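You operate a simulated robot arm through the tools that you are given. There is no shell and no other tool. Be economical: measure what you need, move in short steps, check, and stop when the job is done.

The job below is to be done with a simulated robot arm. You get a single attempt, and the scene is never put back.

## Task
Take the orange box and leave it in the grey drip tray. Then switch the grey rocker switch on. Then close the cups drawer. Then put the orange band beaker in the tank of the cleaning bath. Keep to this order. Set down upright: orange band beaker.

The check looks at the end state, three seconds after you hand in, the way a careful person would. Anything else that was tipped, shoved, dropped, spilled or broken makes it a failure.

## Robot
A 7-joint arm with a two-finger parallel gripper on a trunk, on a base that drives. Base frame: it is fixed to the floor where the robot stands at the start and does not move with it; the origin is under the middle of the robot, x ahead of it, y to its left, z up. Readings come in mm, degrees, newtons and seconds.
With the tool pointing down near the work surface it reaches from about 480 to 920 mm from the robot's upright axis, wherever it stands. Its first joint turns from -115.0 to 115.0 degrees. Places, roughly: cups drawer [4600, 3400, 700]; drip tray (20x26x5 cm) [2900, 100, 900]; grey rocker switch [1800, -1900, 1300]; orange band beaker [5250, 3750, 1000]; orange box (10x10x6 cm) [600, -200, 900]; tank of the cleaning bath (30x21 cm) [8380, 3440, 840]. Payload 3.91 kg.
The TCP is the grasp point between the finger pads, 30 mm short of the fingertips. In the tool frame z runs along the fingers and y along their closing line. The gripper opens to 110 mm. The fingers are 20 mm wide and 10 mm thick; the gripper's body (48 by 112 mm) begins 55 mm behind the TCP.
Orientation is that of the tool frame in the base frame, as a unit quaternion [x, y, z, w]. With the fingers straight down and closing along the base's y, the tool's x points along the base's -x, its y along +y and its z along -z.

## Interface
- The arm moves only by the tool step_arm. Its argument "deltas" is a list of rows, each a list of 7 numbers: the finger opening in mm, from 0 to 110, then the shift along the tool's x, y, z in mm, then the turn, a rotation vector about the tool's x, y, z in degrees. In form: [[gripper, x, y, z, wx, wy, wz], ...]. A call has 1 to 20 rows; each row shifts and turns the commanded pose from where the row before left it, along the tool's axes as they then stand. A row lasts 0.2 s, in which the tool goes at most 50 mm and 8.6 degrees; a call with a longer step from one row to the next is refused whole, and so is a gripper value outside its range. A pose out of reach is approached as far as the arm can. The call stops where the force on the tool passes 40 N (or 10 N more than at its start, if that is more) or the arm is blocked; 0.2 s more then pass. The fingers move at their own pace (about 153 mm/s each) and stop on an object; they squeeze with about 39 N. The grip force told is the motor's: it shows also when the fingers shut on nothing. Time passes only in rows, and 0.2 s behind the last, so rows that do not move let the fingers close. The reply holds the time, the measured pose of the TCP, the force on the tool along the base axes, the opening and the grip force, in the units named above and with some noise, with the torque about the TCP (base axes, N m) and any sound that the robot's microphone picked up.
- Cameras (640 x 400 px; columns grow to the right, rows downward): "scene" is now at [214.1, 146.8, 1357.9]; the picture's right is [-0.64, -0.77, 0.00], its down [-0.31, 0.26, -0.92] and it looks along [0.70, -0.59, -0.40] (base axes); focal length 261 px, centre (320, 200). "wrist" rides on the gripper at [72, 17, -103] in the tool frame; the picture's right is [-0.23, 0.97, 0.00], its down [-0.76, -0.18, -0.62] and it looks along [-0.61, -0.14, 0.78] (tool axes); focal length 222 px, centre (320, 200). There is no depth. A picture from a camera that has moved, and an enlarged one, comes with that camera's place and axes in the base frame and with its lens.
- get_image(camera): a new picture of that camera. The clock stands still meanwhile.
- slide_trunk(by): slides the trunk up (or, below 0, down) by that many mm; the arm and the scene camera ride with it, the base frame stays. It gives what a move gives, with no picture.
- steer(legs): drives the robot by 1 to 6 legs, each [ahead, left, turn to the left] in mm, mm and degrees, along the robot's own axes; the way and the turn of a leg run together, so that a leg with both is an arc; at most 1500 mm and 180 degrees a leg. The arm and the cameras ride along, it lands a little off, and it stops where it bumps. It gives what a move gives.
- turn_head(pan, tilt): turns the head with the scene camera to pan (to the left, within 80 degrees either way) and tilt (down, from -29 to 69), counted from straight ahead of the robot. It gives what a move gives.
- close_up(camera, box): a new picture of the part [left, top, right, bottom] of that camera's present view, enlarged. The clock stands still meanwhile.
- sign_off(): hands the job in; it is judged then, once.

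Go step by step. Nothing tells you exact positions but the pictures and the camera data: compare them with the known pose of the tool, close in by small moves and look again before you grip or let go. The budget is 165 turns and 128 pictures, counting those below and the enlarged ones. Unless the task says otherwise, let go and move clear before handing in, and close with one line.

The tools are called after "Request:" as a command line: name --pt "numbers of a row" for each row, then --argument value for the rest, lists and objects as JSON in quotes. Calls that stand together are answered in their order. step_arm: Moves the arm, as the interface text tells. Its arguments: {"type":"object","properties":{"deltas":{"type":"array","items":{"type":"array","items":{"type":"number"}}}},"required":["deltas"]} The other tools are called the same way: slide_trunk (by) slides the trunk up or down; steer (legs) drives the base; turn_head (pan, tilt) turns the head that bears the scene camera; get_image (camera) takes a picture; close_up (camera, box) takes an enlarged picture of a part of a camera's view; sign_off () hands the job in.

At the start:

```text
time: 0.0
position: [538.6, -137.0, 1200.9]
tcp_rot: [0.001, 1.0, 0.0, 0.0]
force: [-0.6, -0.7, -0.2]
moment: [-0.01, -0.01, 0.0]
finger_gap: 110.0
finger_force: 0.1
trunk travel left (down, up): [-675.0, 315.0]
robot x, y, heading: [0.8, 0.2, -0.1]
head pan, tilt: [-39.7, 23.6]
```

scene: 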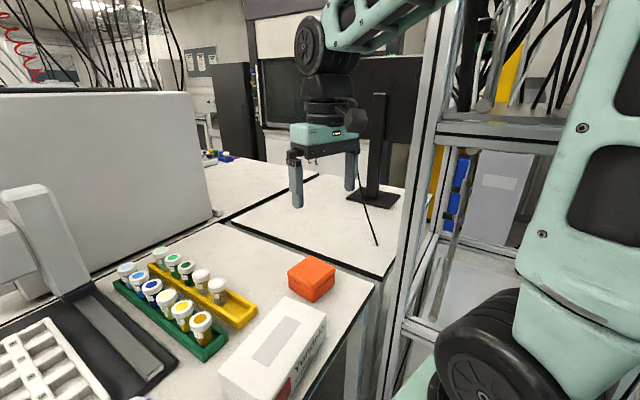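
wrist: 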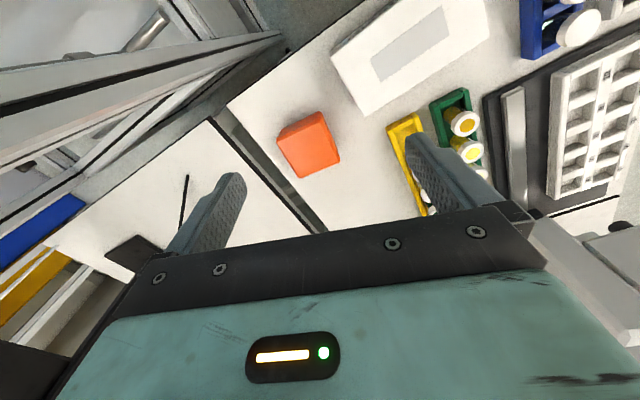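

The orange box shows in both views, and triangulating puts it near [644, -185, 890]. I'll zoom in to get its edges and orientation.

Request:
close_up --camera "wrist" --box '[240, 80, 400, 200]'

Request:
close_up --camera "scene" --box '[260, 235, 360, 315]'

```text
3.33 times, centred on (320, 140) of wrist
camera zoom: at [465.8, -121.0, 1303.4], right [0.23, 0.97, 0.0], down [0.76, -0.18, 0.62], along [0.61, -0.14, -0.78], focal length 740 px, centre (320, 400)
```

zoom: 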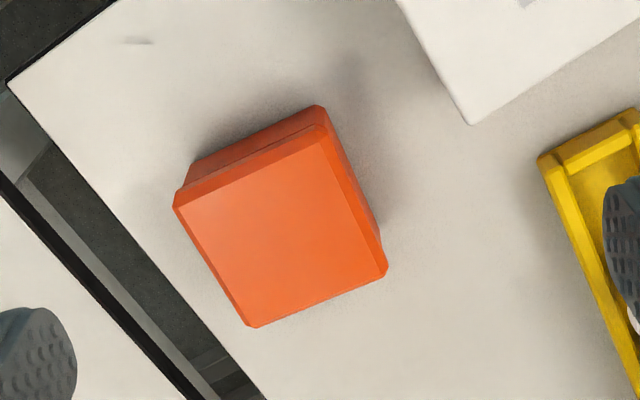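

```text
5.00 times, centred on (310, 275) of scene
camera zoom: at [214.1, 146.8, 1357.9], right [-0.64, -0.77, 0.0], down [-0.31, 0.26, -0.92], along [0.7, -0.59, -0.4], focal length 1305 px, centre (370, -175)
```

zoom: 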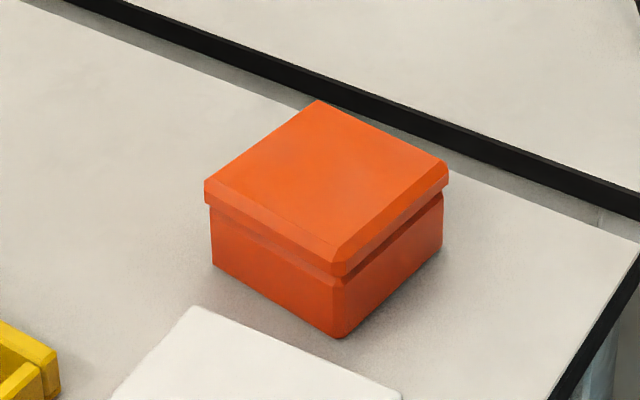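

The box is turned about +11° about vertical, with its top near z≈920 and its centre near [646, -182]. I'll move above it, align the gripper and look again.

Request:
step_arm --pt "110 -36 -15 0 0 0 0" --pt "110 -36 -15 0 0 0 0" --pt "110 -35 -15 0 0 0 0" --pt "110 0 0 50 0 0 -5.5" --pt "110 0 0 50 0 0 -5.5" --pt "110 0 0 40 0 0 0" --pt "110 0 0 0 0 0 0"

Request:
get_image --camera "wrist"

Request:
get_image --camera "scene"

```text
time: 1.6
position: [646.2, -183.2, 1059.2]
tcp_rot: [-0.096, 0.995, 0.0, 0.0]
force: [-0.2, -0.1, 0.2]
moment: [0.0, 0.01, 0.01]
finger_gap: 110.1
finger_force: 0.1
trunk travel left (down, up): [-675.0, 315.0]
robot x, y, heading: [-0.8, 0.2, -0.1]
head pan, tilt: [-39.7, 23.6]
```

```text
123 pictures are left
camera wrist: at [570.2, -180.6, 1162.9], right [0.04, 1.0, 0.0], down [0.78, -0.03, 0.62], along [0.62, -0.02, -0.78], focal length 222 px, centre (320, 200)
```

wrist: 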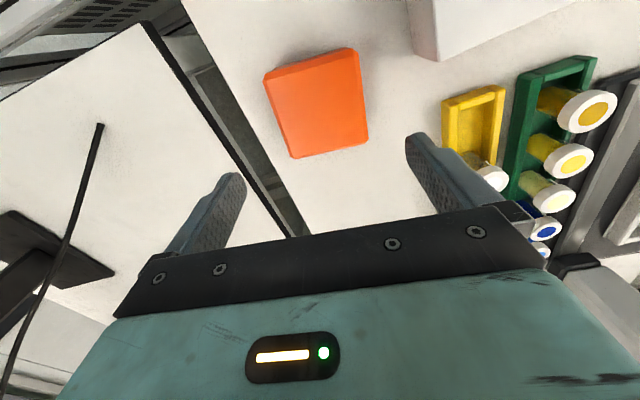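

```text
122 pictures are left
camera scene: at [214.0, 146.8, 1357.9], right [-0.64, -0.77, 0.0], down [-0.31, 0.26, -0.92], along [0.7, -0.59, -0.4], focal length 261 px, centre (320, 200)
```

scene: 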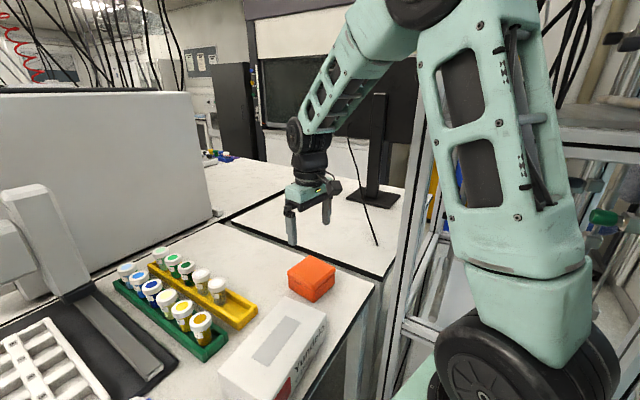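

The gripper is lined up with the box to within a few mm. I'll descend to just above the lid and check again.

Request:
step_arm --pt "110 3 0 45 0 0 -0.8" --pt "110 0 0 45 0 0 0" --pt "110 0 0 0 0 0 0"

Request:
get_image --camera "wrist"

Request:
close_up --camera "scene" --box '[250, 190, 370, 310]'

```text
time: 2.4
position: [642.4, -182.8, 969.5]
tcp_rot: [-0.103, 0.995, 0.0, 0.0]
force: [0.1, 0.0, 0.7]
moment: [-0.01, 0.01, 0.04]
finger_gap: 110.1
finger_force: 0.1
trunk travel left (down, up): [-675.0, 315.0]
robot x, y, heading: [-1.6, -2.3, 0.0]
head pan, tilt: [-39.7, 23.6]
```

```text
121 pictures are left
camera wrist: at [568.1, -181.6, 1072.7], right [0.02, 1.0, 0.0], down [0.78, -0.02, 0.62], along [0.62, -0.01, -0.78], focal length 222 px, centre (320, 200)
```

wrist: 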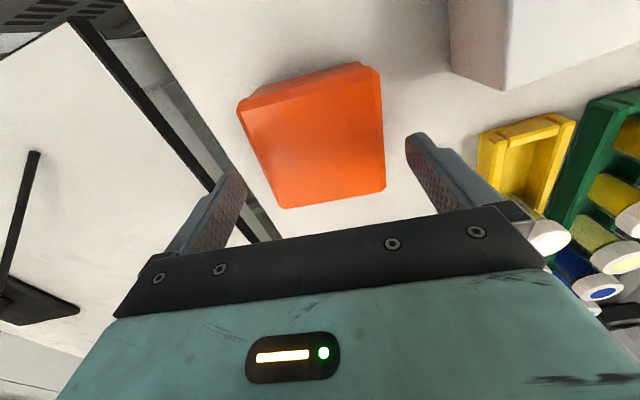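

```text
3.33 times, centred on (310, 250) of scene
camera zoom: at [214.0, 146.8, 1357.9], right [-0.64, -0.77, 0.0], down [-0.31, 0.26, -0.92], along [0.7, -0.59, -0.4], focal length 870 px, centre (353, 33)
```

zoom: 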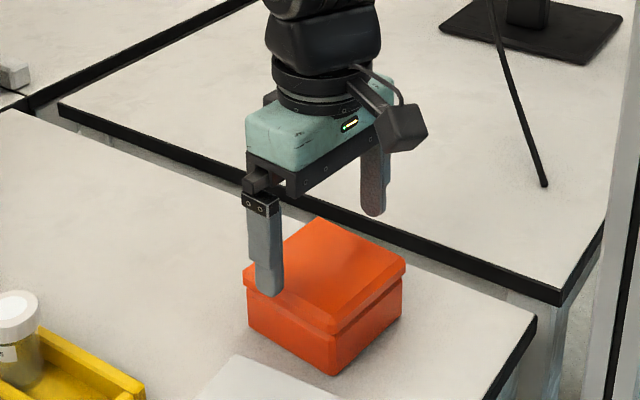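

The box centre reads about [645, -181], so a 1.5 mm correction lines me up. I'll go down in small steps now.

Request:
step_arm --pt "110 -2 1.2 15 0 0 0" --pt "110 0 0 15 0 0 0" --pt "110 0 0 15 0 0 0" --pt "110 0 0 14 0 0 0" --pt "110 0 0 13 0 0 0" --pt "110 0 0 0 0 0 0"

Request:
get_image --camera "wrist"

Request:
close_up --camera "scene" --box '[250, 190, 370, 310]'

```text
time: 3.8
position: [643.0, -182.5, 899.6]
tcp_rot: [-0.103, 0.995, 0.0, 0.001]
force: [-4.1, -1.8, 21.7]
moment: [0.89, 0.48, 0.34]
finger_gap: 109.9
finger_force: 0.1
trunk travel left (down, up): [-675.0, 315.0]
robot x, y, heading: [-2.3, -1.7, 0.2]
head pan, tilt: [-39.7, 23.6]
```

```text
119 pictures are left
camera wrist: at [568.8, -179.9, 1002.8], right [0.02, 1.0, 0.0], down [0.78, -0.02, 0.62], along [0.62, -0.01, -0.78], focal length 222 px, centre (320, 200)
```

wrist: 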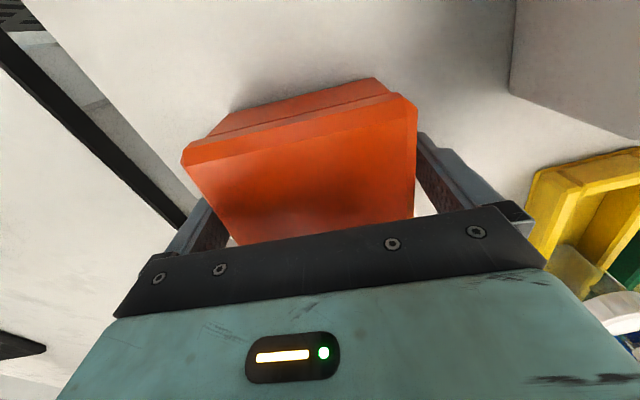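

```text
3.33 times, centred on (310, 250) of scene
camera zoom: at [213.2, 146.8, 1358.4], right [-0.64, -0.77, 0.0], down [-0.31, 0.26, -0.92], along [0.7, -0.59, -0.4], focal length 870 px, centre (353, 33)
```

zoom: 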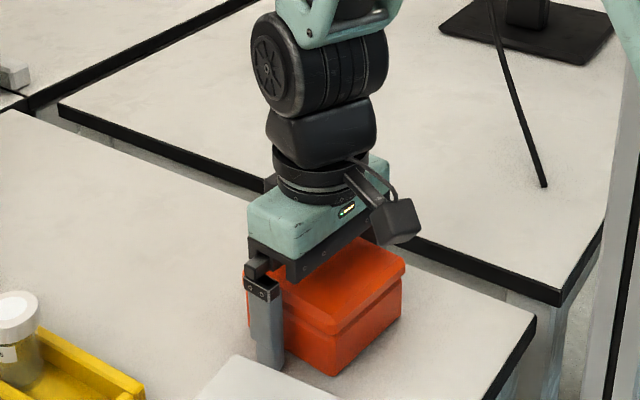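

The 21 N upward force looks like a fingertip on the table, and both fingers do straddle the box. I'll lift 5 mm and close.

Request:
step_arm --pt "110 0 0 -6 0 0 0" --pt "80 0 0 0 0 0 0" --pt "80 0 0 0 0 0 0" --pt "80 0 0 0 0 0 0"

Request:
get_image --camera "wrist"

```text
time: 4.8
position: [643.5, -182.1, 904.8]
tcp_rot: [-0.102, 0.995, 0.0, 0.0]
force: [0.9, -0.4, -0.5]
moment: [-0.01, 0.03, 0.01]
finger_gap: 93.7
finger_force: 39.4
trunk travel left (down, up): [-675.0, 315.0]
robot x, y, heading: [3.1, -0.1, -0.1]
head pan, tilt: [-39.7, 23.6]
```

```text
117 pictures are left
camera wrist: at [569.5, -179.9, 1007.7], right [0.02, 1.0, 0.0], down [0.78, -0.02, 0.62], along [0.62, -0.01, -0.78], focal length 222 px, centre (320, 200)
```

wrist: 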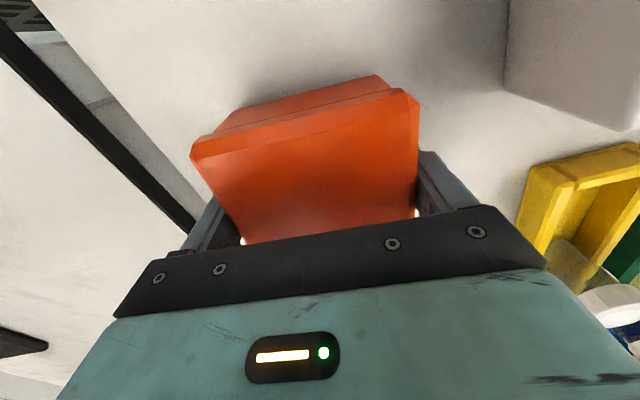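

The fingers closed on the box at 93.7 mm. I'll lift and check that the body comes up with the lid.

Request:
step_arm --pt "80 0 0 -15 0 0 0" --pt "80 0 0 -25 0 0 0" --pt "80 0 0 -40 0 0 0" --pt "80 0 0 -40 0 0 0" --pt "80 0 0 0 0 0 0"

Request:
get_image --camera "scene"

Request:
turn_head --pan 0 --tilt 15

Request:
get_image --camera "scene"

Request:
turn_head --pan 75 --tilt 15

Request:
get_image --camera "scene"

```text
time: 6.0
position: [643.4, -181.2, 1026.1]
tcp_rot: [-0.103, 0.995, 0.0, 0.0]
force: [0.0, -0.1, -2.7]
moment: [0.04, 0.03, 0.01]
finger_gap: 94.0
finger_force: 40.0
trunk travel left (down, up): [-675.0, 315.0]
robot x, y, heading: [0.9, -0.7, -0.0]
head pan, tilt: [-39.7, 23.6]
```

```text
116 pictures are left
camera scene: at [214.3, 146.7, 1357.8], right [-0.64, -0.77, 0.0], down [-0.31, 0.26, -0.92], along [0.7, -0.59, -0.4], focal length 261 px, centre (320, 200)
```

scene: 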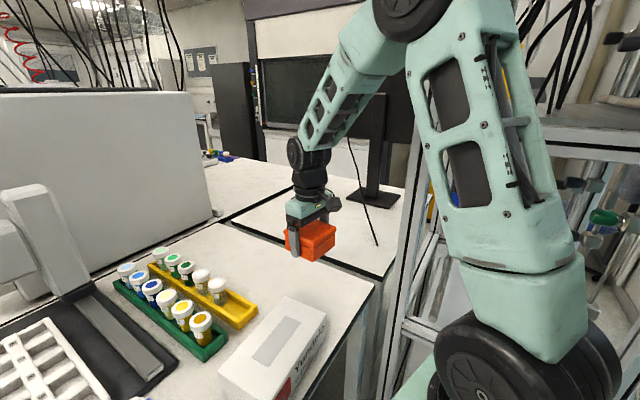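

```text
time: 7.1
position: [643.8, -182.5, 1025.3]
tcp_rot: [-0.102, 0.995, 0.0, 0.001]
force: [0.2, -0.3, -1.6]
moment: [0.01, -0.03, 0.0]
finger_gap: 94.0
finger_force: 39.2
trunk travel left (down, up): [-675.0, 315.0]
robot x, y, heading: [0.6, -0.7, 0.0]
head pan, tilt: [0.0, 15.0]
```

```text
115 pictures are left
camera scene: at [236.5, 205.7, 1371.9], right [0.0, -1.0, 0.0], down [-0.26, 0.0, -0.97], along [0.97, 0.0, -0.26], focal length 261 px, centre (320, 200)
```

scene: 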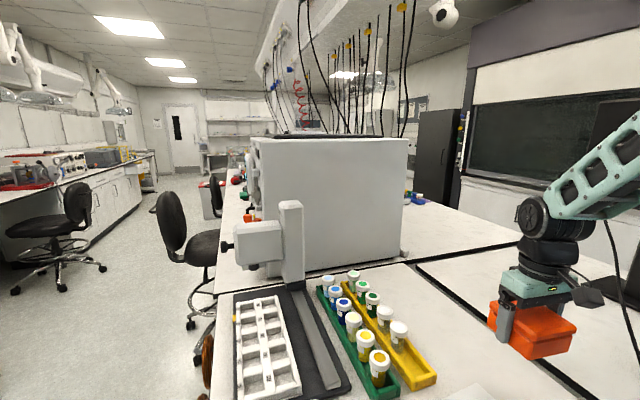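

```text
time: 8.5
position: [642.8, -181.7, 1026.0]
tcp_rot: [-0.103, 0.995, 0.0, 0.0]
force: [-0.3, -0.5, -3.3]
moment: [-0.01, 0.0, -0.02]
finger_gap: 93.7
finger_force: 38.7
trunk travel left (down, up): [-675.0, 315.0]
robot x, y, heading: [0.8, -0.1, -0.0]
head pan, tilt: [75.0, 15.0]
```

```text
114 pictures are left
camera scene: at [167.3, 296.0, 1371.9], right [0.97, -0.26, 0.0], down [-0.07, -0.25, -0.97], along [0.25, 0.93, -0.26], focal length 261 px, centre (320, 200)
```

scene: 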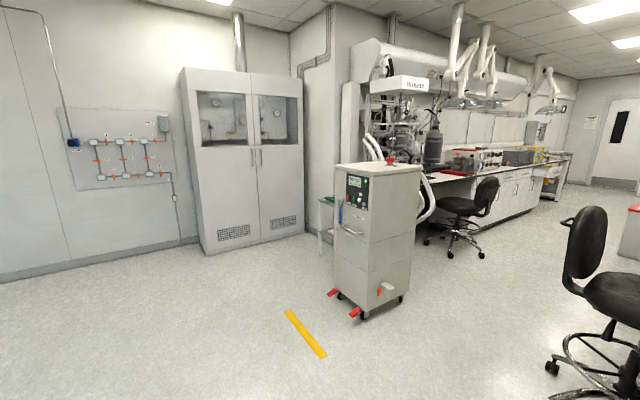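

The box is held whole. I'll survey the room now to plan the driving.

Request:
turn_head --pan 35 --tilt 20

Request:
get_image --camera "scene"

Request:
turn_head --pan -79 --tilt 15

Request:
get_image --camera "scene"

```text
time: 9.6
position: [643.8, -181.5, 1025.1]
tcp_rot: [-0.103, 0.995, 0.0, 0.001]
force: [-0.3, -0.7, -2.4]
moment: [0.03, -0.03, 0.03]
finger_gap: 93.6
finger_force: 38.9
trunk travel left (down, up): [-675.0, 315.0]
robot x, y, heading: [-1.8, -2.4, -0.0]
head pan, tilt: [35.0, 20.0]
```

```text
113 pictures are left
camera scene: at [219.3, 259.3, 1363.7], right [0.57, -0.82, 0.0], down [-0.28, -0.2, -0.94], along [0.77, 0.54, -0.34], focal length 261 px, centre (320, 200)
```

scene: 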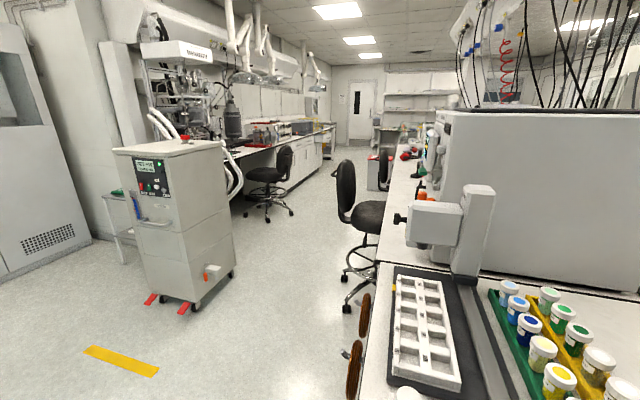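

```text
time: 11.5
position: [643.7, -181.0, 1024.5]
tcp_rot: [-0.103, 0.995, 0.0, 0.0]
force: [-0.4, 0.0, -2.6]
moment: [-0.01, 0.0, 0.02]
finger_gap: 93.7
finger_force: 38.9
trunk travel left (down, up): [-675.0, 315.0]
robot x, y, heading: [1.2, 1.7, -0.2]
head pan, tilt: [-79.0, 15.0]
```

```text
112 pictures are left
camera scene: at [160.9, 114.1, 1371.9], right [-0.98, -0.19, 0.0], down [-0.05, 0.25, -0.97], along [0.18, -0.95, -0.26], focal length 261 px, centre (320, 200)
```

scene: 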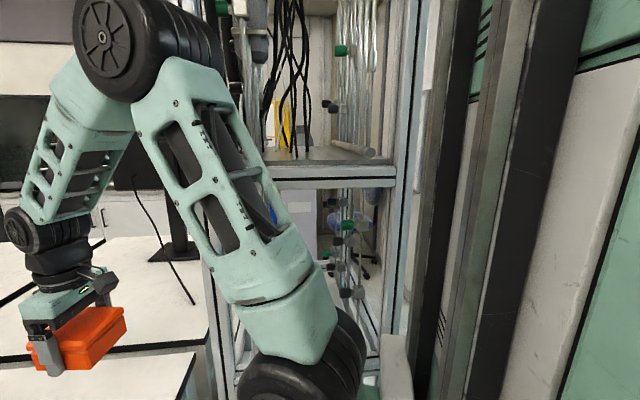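

The room is turned about 15° from my base frame, and the grey machine hides the drip tray. I'll raise the trunk for an overview.

Request:
slide_trunk --by 310

Request:
turn_head --pan 0 --tilt 15

Request:
get_image --camera "scene"

Request:
turn_head --pan -35 --tilt 15

Request:
get_image --camera "scene"

```text
time: 14.6
position: [644.6, -181.3, 1334.9]
tcp_rot: [-0.103, 0.995, 0.0, 0.0]
force: [0.6, -0.8, -3.0]
moment: [0.04, 0.03, -0.01]
finger_gap: 93.8
finger_force: 38.9
trunk travel left (down, up): [-985.0, 5.0]
robot x, y, heading: [0.2, -1.5, -0.0]
head pan, tilt: [-79.0, 15.0]
```

```text
time: 16.1
position: [642.9, -180.7, 1334.7]
tcp_rot: [-0.103, 0.995, 0.0, 0.001]
force: [0.2, 0.3, -2.7]
moment: [0.01, 0.01, -0.01]
finger_gap: 93.8
finger_force: 38.5
trunk travel left (down, up): [-985.0, 5.0]
robot x, y, heading: [-2.2, 0.6, 0.0]
head pan, tilt: [0.0, 15.0]
```

```text
111 pictures are left
camera scene: at [236.5, 205.7, 1681.9], right [0.0, -1.0, 0.0], down [-0.26, 0.0, -0.97], along [0.97, 0.0, -0.26], focal length 261 px, centre (320, 200)
```

scene: 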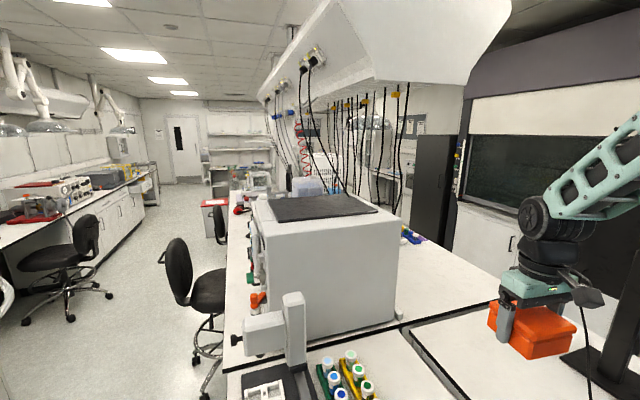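

```text
time: 17.1
position: [643.3, -181.2, 1334.8]
tcp_rot: [-0.102, 0.995, -0.001, 0.0]
force: [-0.2, 0.3, -2.1]
moment: [0.0, 0.03, 0.02]
finger_gap: 93.9
finger_force: 39.4
trunk travel left (down, up): [-985.0, 5.0]
robot x, y, heading: [0.0, -3.6, -0.1]
head pan, tilt: [-35.0, 15.0]
```

```text
110 pictures are left
camera scene: at [219.7, 152.3, 1681.9], right [-0.57, -0.82, 0.0], down [-0.21, 0.15, -0.97], along [0.79, -0.55, -0.26], focal length 261 px, centre (320, 200)
```

scene: 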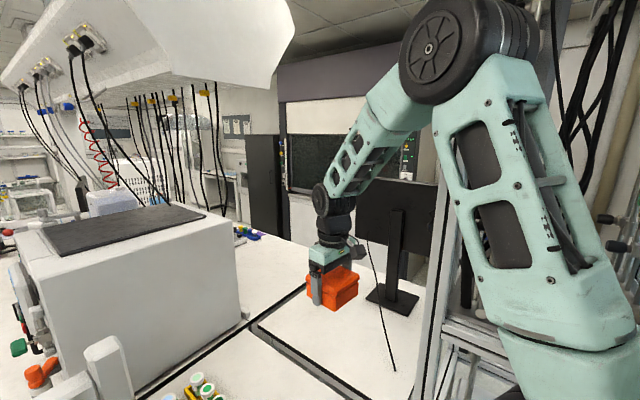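

The switch panel is visible to the right of the blackboard, so there is an aisle on the bench's right side, and the tray is best reached from there. I'll retract the arm and turn left to see what's behind me.

Request:
step_arm --pt "80 29 36 0 0 0 0" --pt "80 29 36 0 0 0 0" --pt "80 29 36 0 0 0 0" --pt "80 29 36 0 0 0 0" --pt "80 0 0 0 0 0 0"

Request:
steer --legs '[[-80, 0, 0], [0, 0, 60]]'

Request:
turn_head --pan 75 --tilt 20

Request:
get_image --camera "scene"

```text
time: 18.3
position: [498.9, -63.5, 1335.0]
tcp_rot: [-0.103, 0.995, -0.001, -0.001]
force: [-0.5, 0.0, -2.6]
moment: [0.03, -0.07, -0.01]
finger_gap: 93.9
finger_force: 38.9
trunk travel left (down, up): [-985.0, 5.0]
robot x, y, heading: [-2.9, 0.1, 0.1]
head pan, tilt: [-35.0, 15.0]
```

```text
time: 22.1
position: [222.9, 403.8, 1335.0]
tcp_rot: [-0.589, 0.808, 0.0, 0.0]
force: [-0.1, -1.1, -3.1]
moment: [0.03, -0.01, -0.04]
finger_gap: 93.9
finger_force: 38.8
trunk travel left (down, up): [-985.0, 5.0]
robot x, y, heading: [-79.8, 2.1, 60.6]
head pan, tilt: [-35.0, 15.0]
```

```text
time: 23.9
position: [224.2, 403.0, 1335.1]
tcp_rot: [-0.59, 0.808, -0.001, 0.0]
force: [-0.3, 0.0, -2.7]
moment: [0.0, 0.0, 0.02]
finger_gap: 93.8
finger_force: 38.7
trunk travel left (down, up): [-985.0, 5.0]
robot x, y, heading: [-75.3, -0.7, 60.6]
head pan, tilt: [75.0, 20.0]
```

```text
109 pictures are left
camera scene: at [-253.3, 290.9, 1673.7], right [0.7, 0.71, 0.0], down [0.24, -0.24, -0.94], along [-0.67, 0.66, -0.34], focal length 261 px, centre (320, 200)
```

scene: 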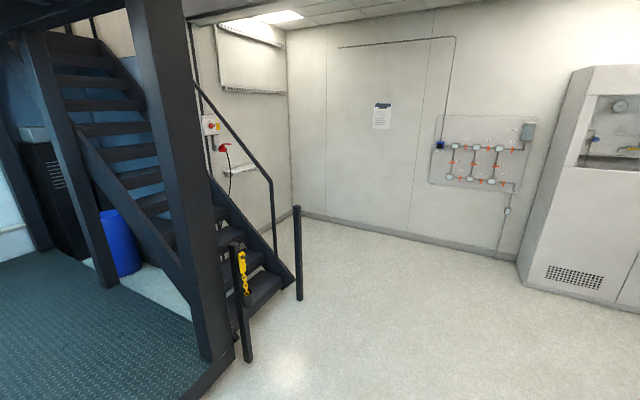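

Open floor lies to the left, with stairs and a low platform behind. I'll turn further to see the other side.

Request:
steer --legs '[[0, 0, 80]]'

Request:
get_image --camera "scene"

Request:
turn_head --pan 10 --tilt 25

Request:
get_image --camera "scene"

```text
time: 27.8
position: [-428.8, 364.2, 1334.0]
tcp_rot: [0.972, -0.234, -0.001, 0.0]
force: [0.5, -0.1, -3.0]
moment: [0.02, -0.01, 0.01]
finger_gap: 93.6
finger_force: 38.7
trunk travel left (down, up): [-985.0, 5.0]
robot x, y, heading: [-81.7, -1.8, 140.9]
head pan, tilt: [75.0, 20.0]
```

```text
108 pictures are left
camera scene: at [-393.1, -124.3, 1673.8], right [-0.59, 0.81, 0.0], down [0.28, 0.2, -0.94], along [-0.76, -0.55, -0.34], focal length 261 px, centre (320, 200)
```

scene: 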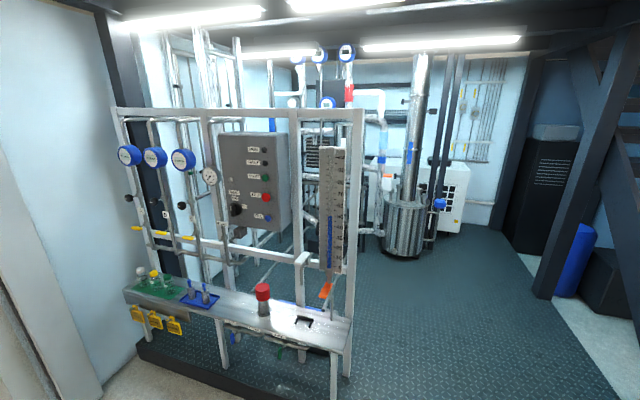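

```text
time: 29.2
position: [-428.5, 364.5, 1335.5]
tcp_rot: [0.972, -0.234, 0.0, 0.0]
force: [-1.0, 0.3, -2.8]
moment: [-0.01, 0.02, -0.02]
finger_gap: 93.7
finger_force: 38.5
trunk travel left (down, up): [-985.0, 5.0]
robot x, y, heading: [-80.9, 2.6, 141.1]
head pan, tilt: [10.0, 25.0]
```

```text
107 pictures are left
camera scene: at [-398.6, -25.0, 1665.6], right [0.48, 0.88, 0.0], down [0.37, -0.2, -0.91], along [-0.79, 0.44, -0.42], focal length 261 px, centre (320, 200)
```

scene: 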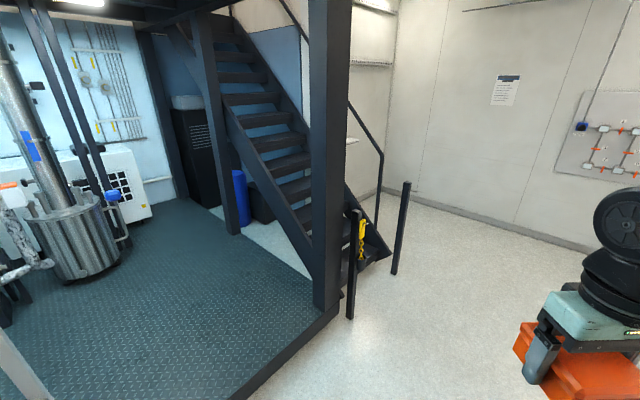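

There seems to be floor leading toward −y past the pipe skid. I'll turn more to look at it.

Request:
steer --legs '[[0, 0, 90]]'

Request:
turn_head --pan 35 --tilt 25

Request:
get_image --camera "scene"

Request:
turn_head --pan 75 --tilt 25

Request:
get_image --camera "scene"

```text
time: 33.4
position: [-448.2, -343.4, 1334.2]
tcp_rot: [0.856, 0.517, 0.0, 0.0]
force: [0.0, 0.1, -3.0]
moment: [0.02, 0.0, 0.03]
finger_gap: 93.7
finger_force: 39.4
trunk travel left (down, up): [-985.0, 5.0]
robot x, y, heading: [-80.3, -0.7, -129.5]
head pan, tilt: [10.0, 25.0]
```

```text
time: 34.2
position: [-447.5, -345.3, 1335.5]
tcp_rot: [0.856, 0.517, 0.0, 0.001]
force: [0.9, 0.9, -2.3]
moment: [0.0, 0.0, -0.01]
finger_gap: 93.8
finger_force: 39.0
trunk travel left (down, up): [-985.0, 5.0]
robot x, y, heading: [-80.4, 5.5, -129.6]
head pan, tilt: [35.0, 25.0]
```

```text
106 pictures are left
camera scene: at [-19.0, -331.1, 1665.6], right [-1.0, 0.08, 0.0], down [0.03, 0.42, -0.91], along [-0.07, -0.9, -0.42], focal length 261 px, centre (320, 200)
```

scene: 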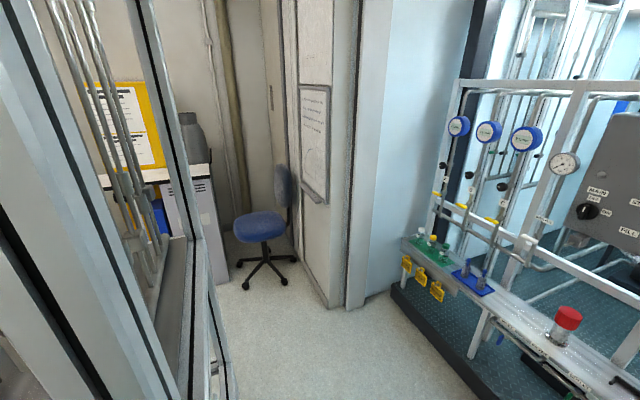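

```text
time: 35.3
position: [-448.0, -344.2, 1334.5]
tcp_rot: [0.856, 0.517, 0.0, 0.0]
force: [0.4, 0.4, -2.7]
moment: [0.0, -0.02, 0.0]
finger_gap: 93.8
finger_force: 39.5
trunk travel left (down, up): [-985.0, 5.0]
robot x, y, heading: [-77.8, -1.4, -129.7]
head pan, tilt: [75.0, 25.0]
```

```text
105 pictures are left
camera scene: at [41.8, -314.5, 1665.7], right [-0.82, -0.58, 0.0], down [-0.24, 0.34, -0.91], along [0.52, -0.74, -0.42], focal length 261 px, centre (320, 200)
```

scene: 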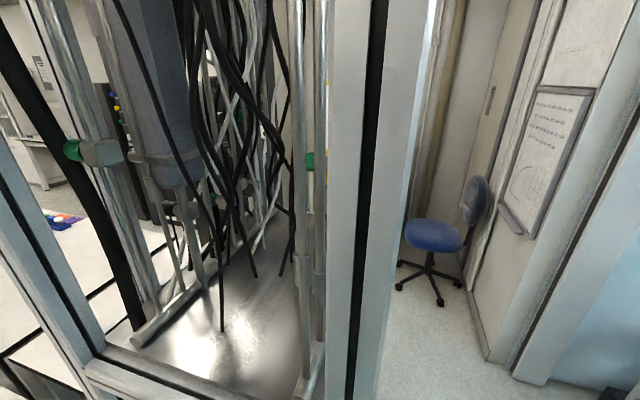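

There is a passage along −y between the tubing rack and the pipe skid, leading toward the right aisle. I'll move into it and look along it.

Request:
steer --legs '[[603, 212, 0], [0, 0, 55]]'

Request:
turn_head --pan 0 --tilt 30

Request:
get_image --camera "scene"

Request:
turn_head --pan 45 --tilt 30

Request:
get_image --camera "scene"

```text
time: 37.8
position: [-588.9, -714.3, 1333.3]
tcp_rot: [0.845, 0.534, 0.0, -0.001]
force: [0.8, -0.5, -1.9]
moment: [0.02, 0.06, 0.02]
finger_gap: 93.9
finger_force: 38.8
trunk travel left (down, up): [-985.0, 5.0]
robot x, y, heading: [-232.2, -354.8, -127.5]
head pan, tilt: [75.0, 25.0]
stopped in leg 1: the robot was blocked; the commanded pose is now the measured one
```

```text
time: 39.2
position: [-589.8, -713.3, 1334.2]
tcp_rot: [0.846, 0.533, 0.001, 0.001]
force: [0.0, 0.1, -2.3]
moment: [0.01, -0.01, -0.01]
finger_gap: 93.6
finger_force: 39.0
trunk travel left (down, up): [-985.0, 5.0]
robot x, y, heading: [-233.9, -351.3, -127.5]
head pan, tilt: [0.0, 30.0]
```

```text
104 pictures are left
camera scene: at [-212.1, -663.9, 1657.7], right [-0.8, 0.61, 0.0], down [0.3, 0.4, -0.87], along [-0.53, -0.69, -0.5], focal length 261 px, centre (320, 200)
```

scene: 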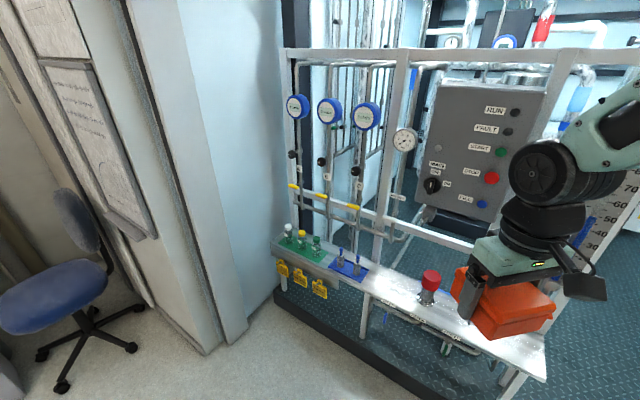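

```text
time: 40.4
position: [-588.8, -714.3, 1334.6]
tcp_rot: [0.846, 0.533, 0.001, 0.001]
force: [-0.5, 0.4, -2.3]
moment: [0.01, 0.0, -0.01]
finger_gap: 94.0
finger_force: 39.3
trunk travel left (down, up): [-985.0, 5.0]
robot x, y, heading: [-232.0, -354.8, -127.3]
head pan, tilt: [45.0, 30.0]
```

```text
103 pictures are left
camera scene: at [-145.4, -681.7, 1657.7], right [-0.99, -0.13, 0.0], down [-0.07, 0.5, -0.87], along [0.11, -0.86, -0.5], focal length 261 px, centre (320, 200)
```

scene: 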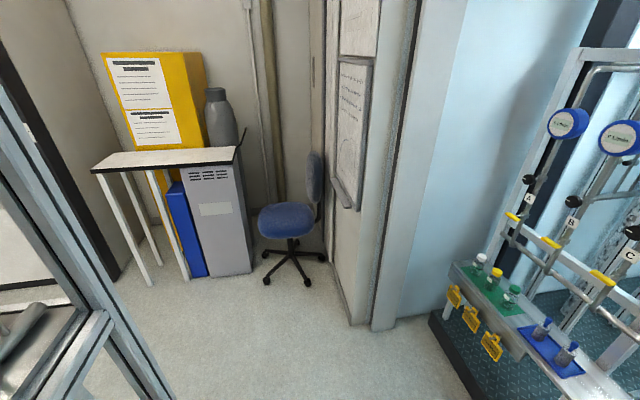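

The base touched something, most likely the rack post on its left, which implies a base radius near 400 mm. I'll sidestep away, turn along the passage and look down at the clearances.

Request:
steer --legs '[[0, -90, 0], [0, 0, 50]]'

Request:
turn_head --pan 40 --tilt 50

Request:
get_image --camera "scene"

Request:
turn_head --pan 79 --tilt 60

Request:
get_image --camera "scene"

```text
time: 43.8
position: [-258.9, -802.4, 1333.9]
tcp_rot: [0.54, 0.842, 0.001, 0.001]
force: [-1.2, 0.2, -2.1]
moment: [0.02, 0.0, 0.02]
finger_gap: 94.0
finger_force: 38.8
trunk travel left (down, up): [-985.0, 5.0]
robot x, y, heading: [-309.1, -299.3, -77.1]
head pan, tilt: [45.0, 30.0]
```

```text
time: 44.6
position: [-257.3, -802.0, 1333.7]
tcp_rot: [0.539, 0.842, 0.001, 0.0]
force: [-0.4, -0.3, -2.7]
moment: [-0.02, 0.01, 0.02]
finger_gap: 93.9
finger_force: 39.2
trunk travel left (down, up): [-985.0, 5.0]
robot x, y, heading: [-304.8, -300.7, -76.8]
head pan, tilt: [40.0, 50.0]
```

```text
102 pictures are left
camera scene: at [-13.4, -438.7, 1628.2], right [-0.6, -0.8, 0.0], down [-0.61, 0.46, -0.64], along [0.51, -0.39, -0.77], focal length 261 px, centre (320, 200)
```

scene: 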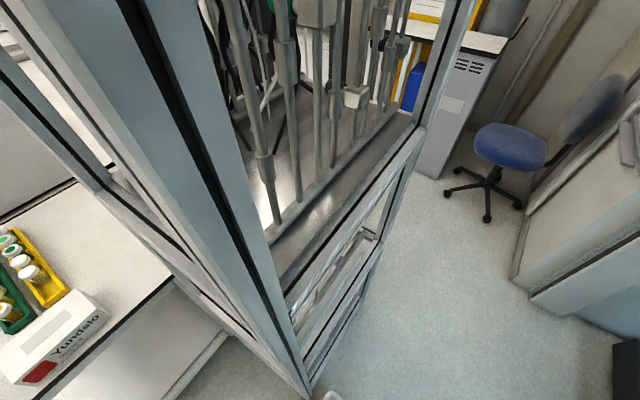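

```text
time: 45.6
position: [-258.3, -802.2, 1333.7]
tcp_rot: [0.54, 0.842, 0.001, 0.001]
force: [0.3, 0.2, -2.6]
moment: [0.03, 0.02, 0.02]
finger_gap: 93.9
finger_force: 38.7
trunk travel left (down, up): [-985.0, 5.0]
robot x, y, heading: [-306.1, -302.9, -76.9]
head pan, tilt: [79.0, 60.0]
```

```text
101 pictures are left
camera scene: at [-8.2, -390.1, 1615.6], right [0.03, -1.0, 0.0], down [-0.87, -0.03, -0.5], along [0.5, 0.02, -0.87], focal length 261 px, centre (320, 200)
```

scene: 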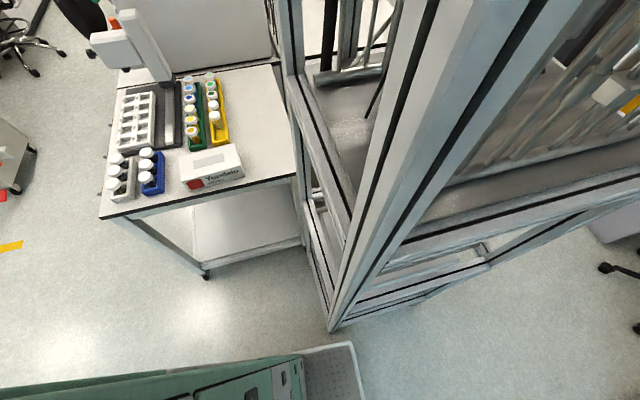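

Now I can see the robot's own body (half-width about 260 mm) and the rack feet at about [95, -463] and [250, -940]. I'll drive past the rack and turn into the right aisle.

Request:
steer --legs '[[666, 0, 0], [506, 90, 0], [0, 0, 90]]'

Request:
turn_head --pan 0 --tilt 25

Request:
get_image --camera "scene"

Request:
turn_head --pan -50 --tilt 25

Request:
get_image --camera "scene"

```text
time: 55.8
position: [541.6, -1359.3, 1332.9]
tcp_rot: [-0.222, 0.975, 0.001, 0.001]
force: [-0.6, -0.8, -2.7]
moment: [0.0, 0.02, -0.02]
finger_gap: 93.9
finger_force: 39.3
trunk travel left (down, up): [-985.0, 5.0]
robot x, y, heading: [39.3, -1414.9, 13.8]
head pan, tilt: [79.0, 60.0]
```

```text
time: 57.3
position: [541.5, -1359.8, 1334.5]
tcp_rot: [-0.223, 0.975, 0.0, 0.0]
force: [0.3, 0.1, -2.8]
moment: [-0.03, 0.01, 0.0]
finger_gap: 93.7
finger_force: 39.1
trunk travel left (down, up): [-985.0, 5.0]
robot x, y, heading: [41.0, -1418.0, 13.9]
head pan, tilt: [0.0, 25.0]
```

```text
100 pictures are left
camera scene: at [219.9, -1161.3, 1665.6], right [0.24, -0.97, 0.0], down [-0.41, -0.1, -0.91], along [0.88, 0.22, -0.42], focal length 261 px, centre (320, 200)
```

scene: 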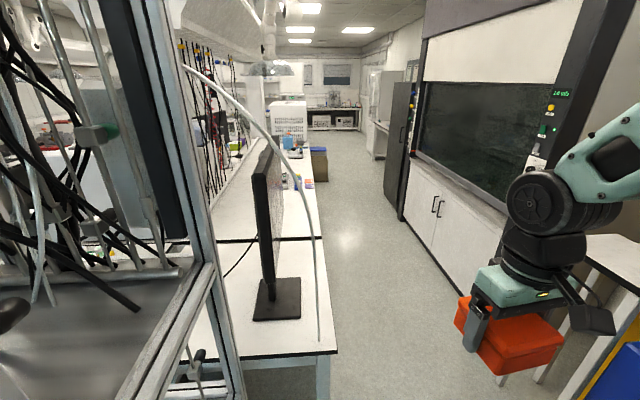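

```text
time: 58.5
position: [541.9, -1360.0, 1333.5]
tcp_rot: [-0.222, 0.975, 0.001, 0.0]
force: [1.0, 0.5, -3.4]
moment: [0.0, 0.02, -0.03]
finger_gap: 94.0
finger_force: 39.3
trunk travel left (down, up): [-985.0, 5.0]
robot x, y, heading: [39.6, -1417.9, 13.7]
head pan, tilt: [-50.0, 25.0]
```

```text
99 pictures are left
camera scene: at [204.9, -1237.7, 1665.6], right [-0.59, -0.81, 0.0], down [-0.34, 0.25, -0.91], along [0.73, -0.53, -0.42], focal length 261 px, centre (320, 200)
```

scene: 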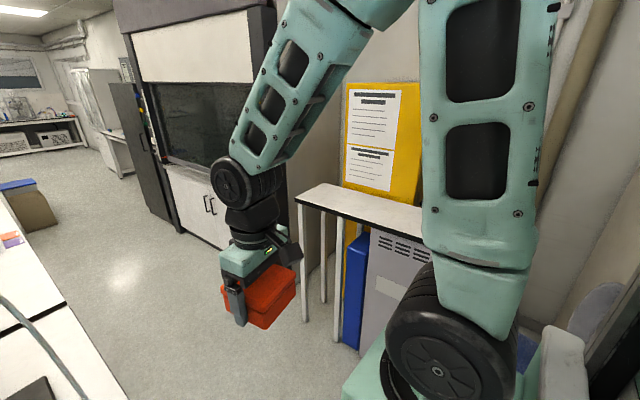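

The right aisle is clear: bench edge on the left, fume hood with the switch panel on the right. I'll drive along the middle and look for the drip tray.

Request:
steer --legs '[[621, -237, 0], [704, -70, 0], [1035, 24, 3]]'

Request:
turn_head --pan 50 --tilt 30

Request:
get_image --camera "scene"

Request:
turn_head --pan -70 --tilt 20

Request:
get_image --camera "scene"

```text
time: 70.5
position: [2880.8, -1011.0, 1335.0]
tcp_rot: [-0.252, 0.968, 0.001, 0.0]
force: [-0.9, -0.1, -1.8]
moment: [0.02, 0.0, 0.02]
finger_gap: 93.5
finger_force: 39.3
trunk travel left (down, up): [-985.0, 5.0]
robot x, y, heading: [2385.2, -1098.1, 17.3]
head pan, tilt: [-50.0, 25.0]
```

```text
time: 72.3
position: [2880.0, -1010.8, 1334.4]
tcp_rot: [-0.252, 0.968, 0.001, -0.001]
force: [0.0, -0.1, -2.7]
moment: [0.02, 0.05, 0.04]
finger_gap: 93.8
finger_force: 39.2
trunk travel left (down, up): [-985.0, 5.0]
robot x, y, heading: [2382.9, -1098.7, 17.4]
head pan, tilt: [50.0, 30.0]
```

```text
98 pictures are left
camera scene: at [2494.5, -777.2, 1657.7], right [0.92, -0.39, 0.0], down [-0.19, -0.46, -0.87], along [0.33, 0.8, -0.5], focal length 261 px, centre (320, 200)
```

scene: 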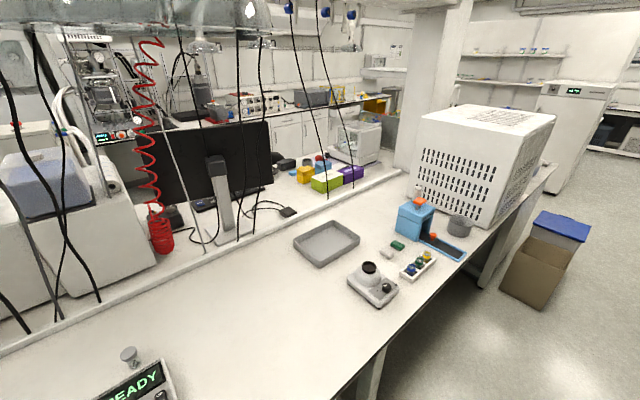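

```text
time: 74.3
position: [2880.0, -1011.3, 1335.1]
tcp_rot: [-0.252, 0.968, 0.0, -0.001]
force: [0.3, -0.3, -3.4]
moment: [-0.01, 0.05, 0.0]
finger_gap: 93.8
finger_force: 39.4
trunk travel left (down, up): [-985.0, 5.0]
robot x, y, heading: [2386.0, -1101.3, 17.3]
head pan, tilt: [-70.0, 20.0]
```

```text
97 pictures are left
camera scene: at [2516.0, -934.6, 1673.7], right [-0.8, -0.61, 0.0], down [-0.21, 0.27, -0.94], along [0.57, -0.75, -0.34], focal length 261 px, centre (320, 200)
```

scene: 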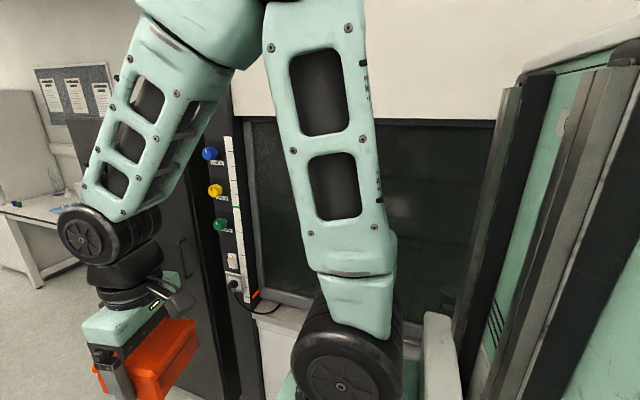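

The drip tray is at about [2880, 70], with its long side along the bench. I'll drive opposite it, face the bench and approach.

Request:
steer --legs '[[814, -79, 0], [0, 0, 89.5]]'

Request:
turn_head --pan 10 --tilt 45

Request:
get_image --camera "scene"

```text
time: 82.4
position: [3103.6, -436.8, 1334.8]
tcp_rot: [0.858, -0.514, 0.001, 0.001]
force: [0.2, 0.0, -2.4]
moment: [-0.01, 0.01, 0.05]
finger_gap: 93.8
finger_force: 39.1
trunk travel left (down, up): [-985.0, 5.0]
robot x, y, heading: [3184.4, -930.0, 106.2]
head pan, tilt: [-70.0, 20.0]
```

```text
time: 84.0
position: [3104.1, -436.0, 1333.6]
tcp_rot: [0.858, -0.514, 0.001, 0.001]
force: [0.2, -0.3, -2.4]
moment: [0.01, 0.03, -0.01]
finger_gap: 93.7
finger_force: 39.4
trunk travel left (down, up): [-985.0, 5.0]
robot x, y, heading: [3181.5, -934.6, 106.4]
head pan, tilt: [10.0, 45.0]
```

```text
96 pictures are left
camera scene: at [2911.4, -781.9, 1635.1], right [0.9, 0.44, 0.0], down [0.31, -0.63, -0.71], along [-0.31, 0.63, -0.71], focal length 261 px, centre (320, 200)
```

scene: 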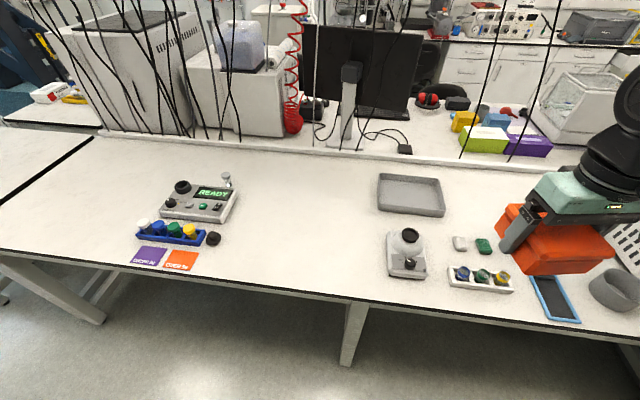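

The tray centre reads about [2900, 62] and its long axis about 18.5°. I'll drive up to the bench, extend over the tray and rotate to match.

Request:
steer --legs '[[213, -19, 0]]'

Request:
step_arm --pt "80 -47 1 0 0 0 0" --pt "80 -47 1 0 0 0 0" --pt "80 -47 1 0 0 0 0" --pt "80 -47 1 0 0 0 0" --pt "80 -47 1 0 0 0 0" --pt "80 -47 1 0 0 0 0" --pt "80 -47 1 0 0 0 0" --pt "80 0 0 0 0 0 5" --pt "80 0 0 0 0 0 5" --pt "80 0 0 0 0 0 0"

Request:
get_image --camera "wrist"

Request:
get_image --camera "scene"

```text
time: 85.6
position: [3061.9, -227.6, 1334.6]
tcp_rot: [0.858, -0.513, 0.001, 0.001]
force: [-0.8, 0.4, -3.4]
moment: [0.03, -0.01, 0.01]
finger_gap: 93.8
finger_force: 39.3
trunk travel left (down, up): [-985.0, 5.0]
robot x, y, heading: [3145.3, -725.4, 106.5]
head pan, tilt: [10.0, 45.0]
```

```text
time: 87.8
position: [2899.0, 59.7, 1334.3]
tcp_rot: [0.81, -0.586, 0.001, 0.0]
force: [-0.4, -0.9, -1.7]
moment: [-0.03, 0.04, -0.02]
finger_gap: 93.8
finger_force: 38.8
trunk travel left (down, up): [-985.0, 5.0]
robot x, y, heading: [3138.6, -727.2, 106.5]
head pan, tilt: [10.0, 45.0]
```

```text
95 pictures are left
camera wrist: at [2906.1, -14.8, 1437.1], right [-1.0, -0.09, 0.0], down [-0.07, 0.78, 0.62], along [-0.05, 0.62, -0.78], focal length 222 px, centre (320, 200)
```

wrist: 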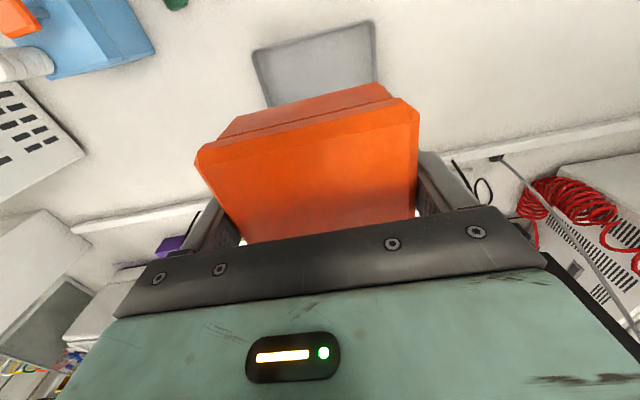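

```text
94 pictures are left
camera scene: at [2869.4, -571.9, 1635.0], right [0.9, 0.44, 0.0], down [0.31, -0.63, -0.71], along [-0.31, 0.63, -0.71], focal length 261 px, centre (320, 200)
```

scene: 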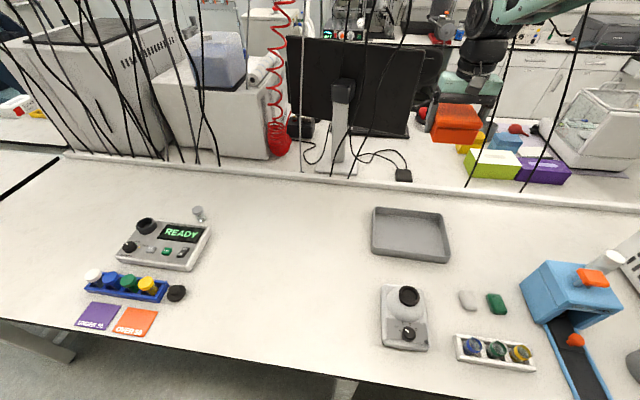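

The height of the tray is uncertain between the two views. I'll zoom in with both cameras to pin it down.

Request:
close_up --camera "scene" --box '[350, 190, 470, 280]'

Request:
close_up --camera "wrist" --box '[150, 0, 470, 130]'

```text
4.44 times, centred on (410, 235) of scene
camera zoom: at [2869.4, -571.9, 1635.0], right [0.9, 0.44, 0.0], down [0.31, -0.63, -0.71], along [-0.31, 0.63, -0.71], focal length 1160 px, centre (-80, 44)
```

zoom: 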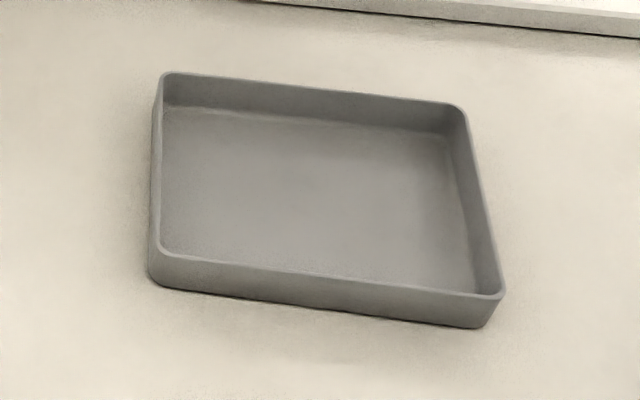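

```text
2.00 times, centred on (310, 65) of wrist
camera zoom: at [2906.1, -14.8, 1437.1], right [-1.0, -0.09, 0.0], down [-0.07, 0.78, 0.62], along [-0.05, 0.62, -0.78], focal length 444 px, centre (340, 470)
```

zoom: 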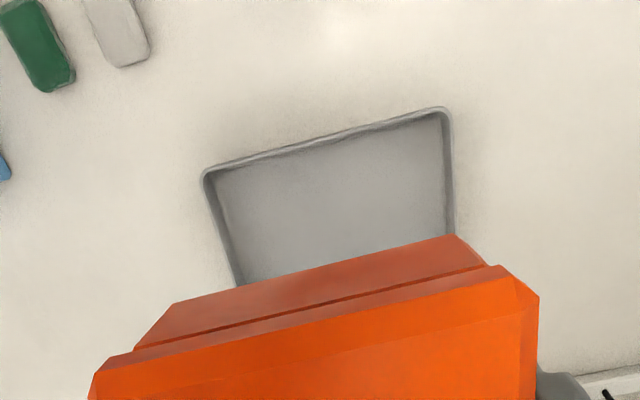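

Two independent estimates now agree: the tray rim is at z≈868, its centre near [2899, 106], and its long axis at 17°. I'll shift 45 mm inward and lower the trunk.

Request:
step_arm --pt "80 -45 -13 0 0 0 1.2" --pt "80 0 0 0 0 0 0"

Request:
slide_trunk --by -350

Request:
get_image --camera "wrist"

Request:
get_image --camera "scene"

```text
time: 88.4
position: [2898.0, 106.2, 1332.1]
tcp_rot: [0.804, -0.595, 0.0, 0.002]
force: [0.3, -0.8, -2.6]
moment: [-0.04, 0.03, 0.0]
finger_gap: 93.6
finger_force: 39.3
trunk travel left (down, up): [-985.0, 5.0]
robot x, y, heading: [3143.3, -725.9, 106.4]
head pan, tilt: [10.0, 45.0]
```

```text
time: 91.8
position: [2898.8, 107.4, 983.1]
tcp_rot: [0.804, -0.595, 0.001, 0.001]
force: [-0.4, 0.1, -3.0]
moment: [-0.03, 0.01, 0.03]
finger_gap: 93.8
finger_force: 39.1
trunk travel left (down, up): [-635.0, 355.0]
robot x, y, heading: [3142.8, -724.4, 106.5]
head pan, tilt: [10.0, 45.0]
```

```text
91 pictures are left
camera wrist: at [2903.8, 31.9, 1086.4], right [-1.0, -0.07, 0.0], down [-0.05, 0.78, 0.62], along [-0.04, 0.62, -0.78], focal length 222 px, centre (320, 200)
```

wrist: 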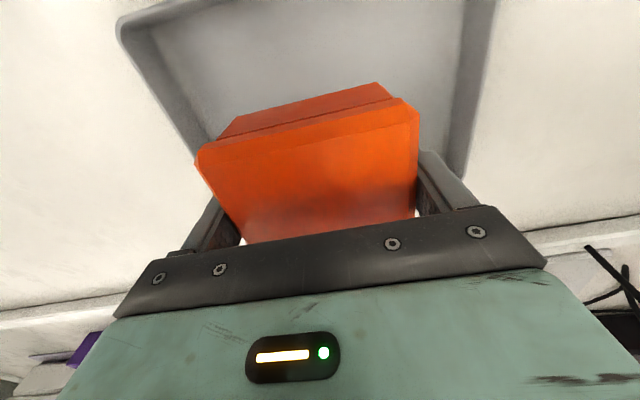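

```text
90 pictures are left
camera scene: at [2869.4, -571.9, 1285.1], right [0.9, 0.44, 0.0], down [0.31, -0.63, -0.71], along [-0.31, 0.63, -0.71], focal length 261 px, centre (320, 200)
```

scene: 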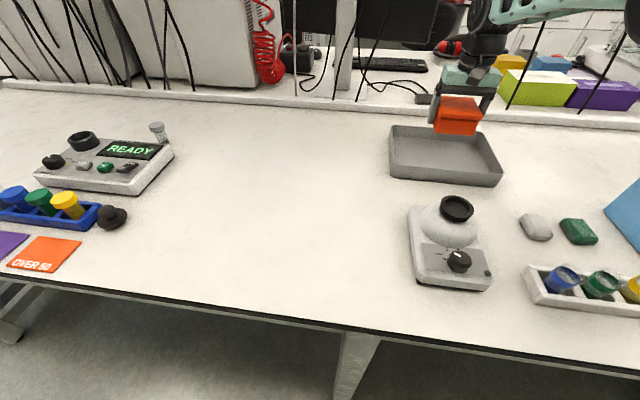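

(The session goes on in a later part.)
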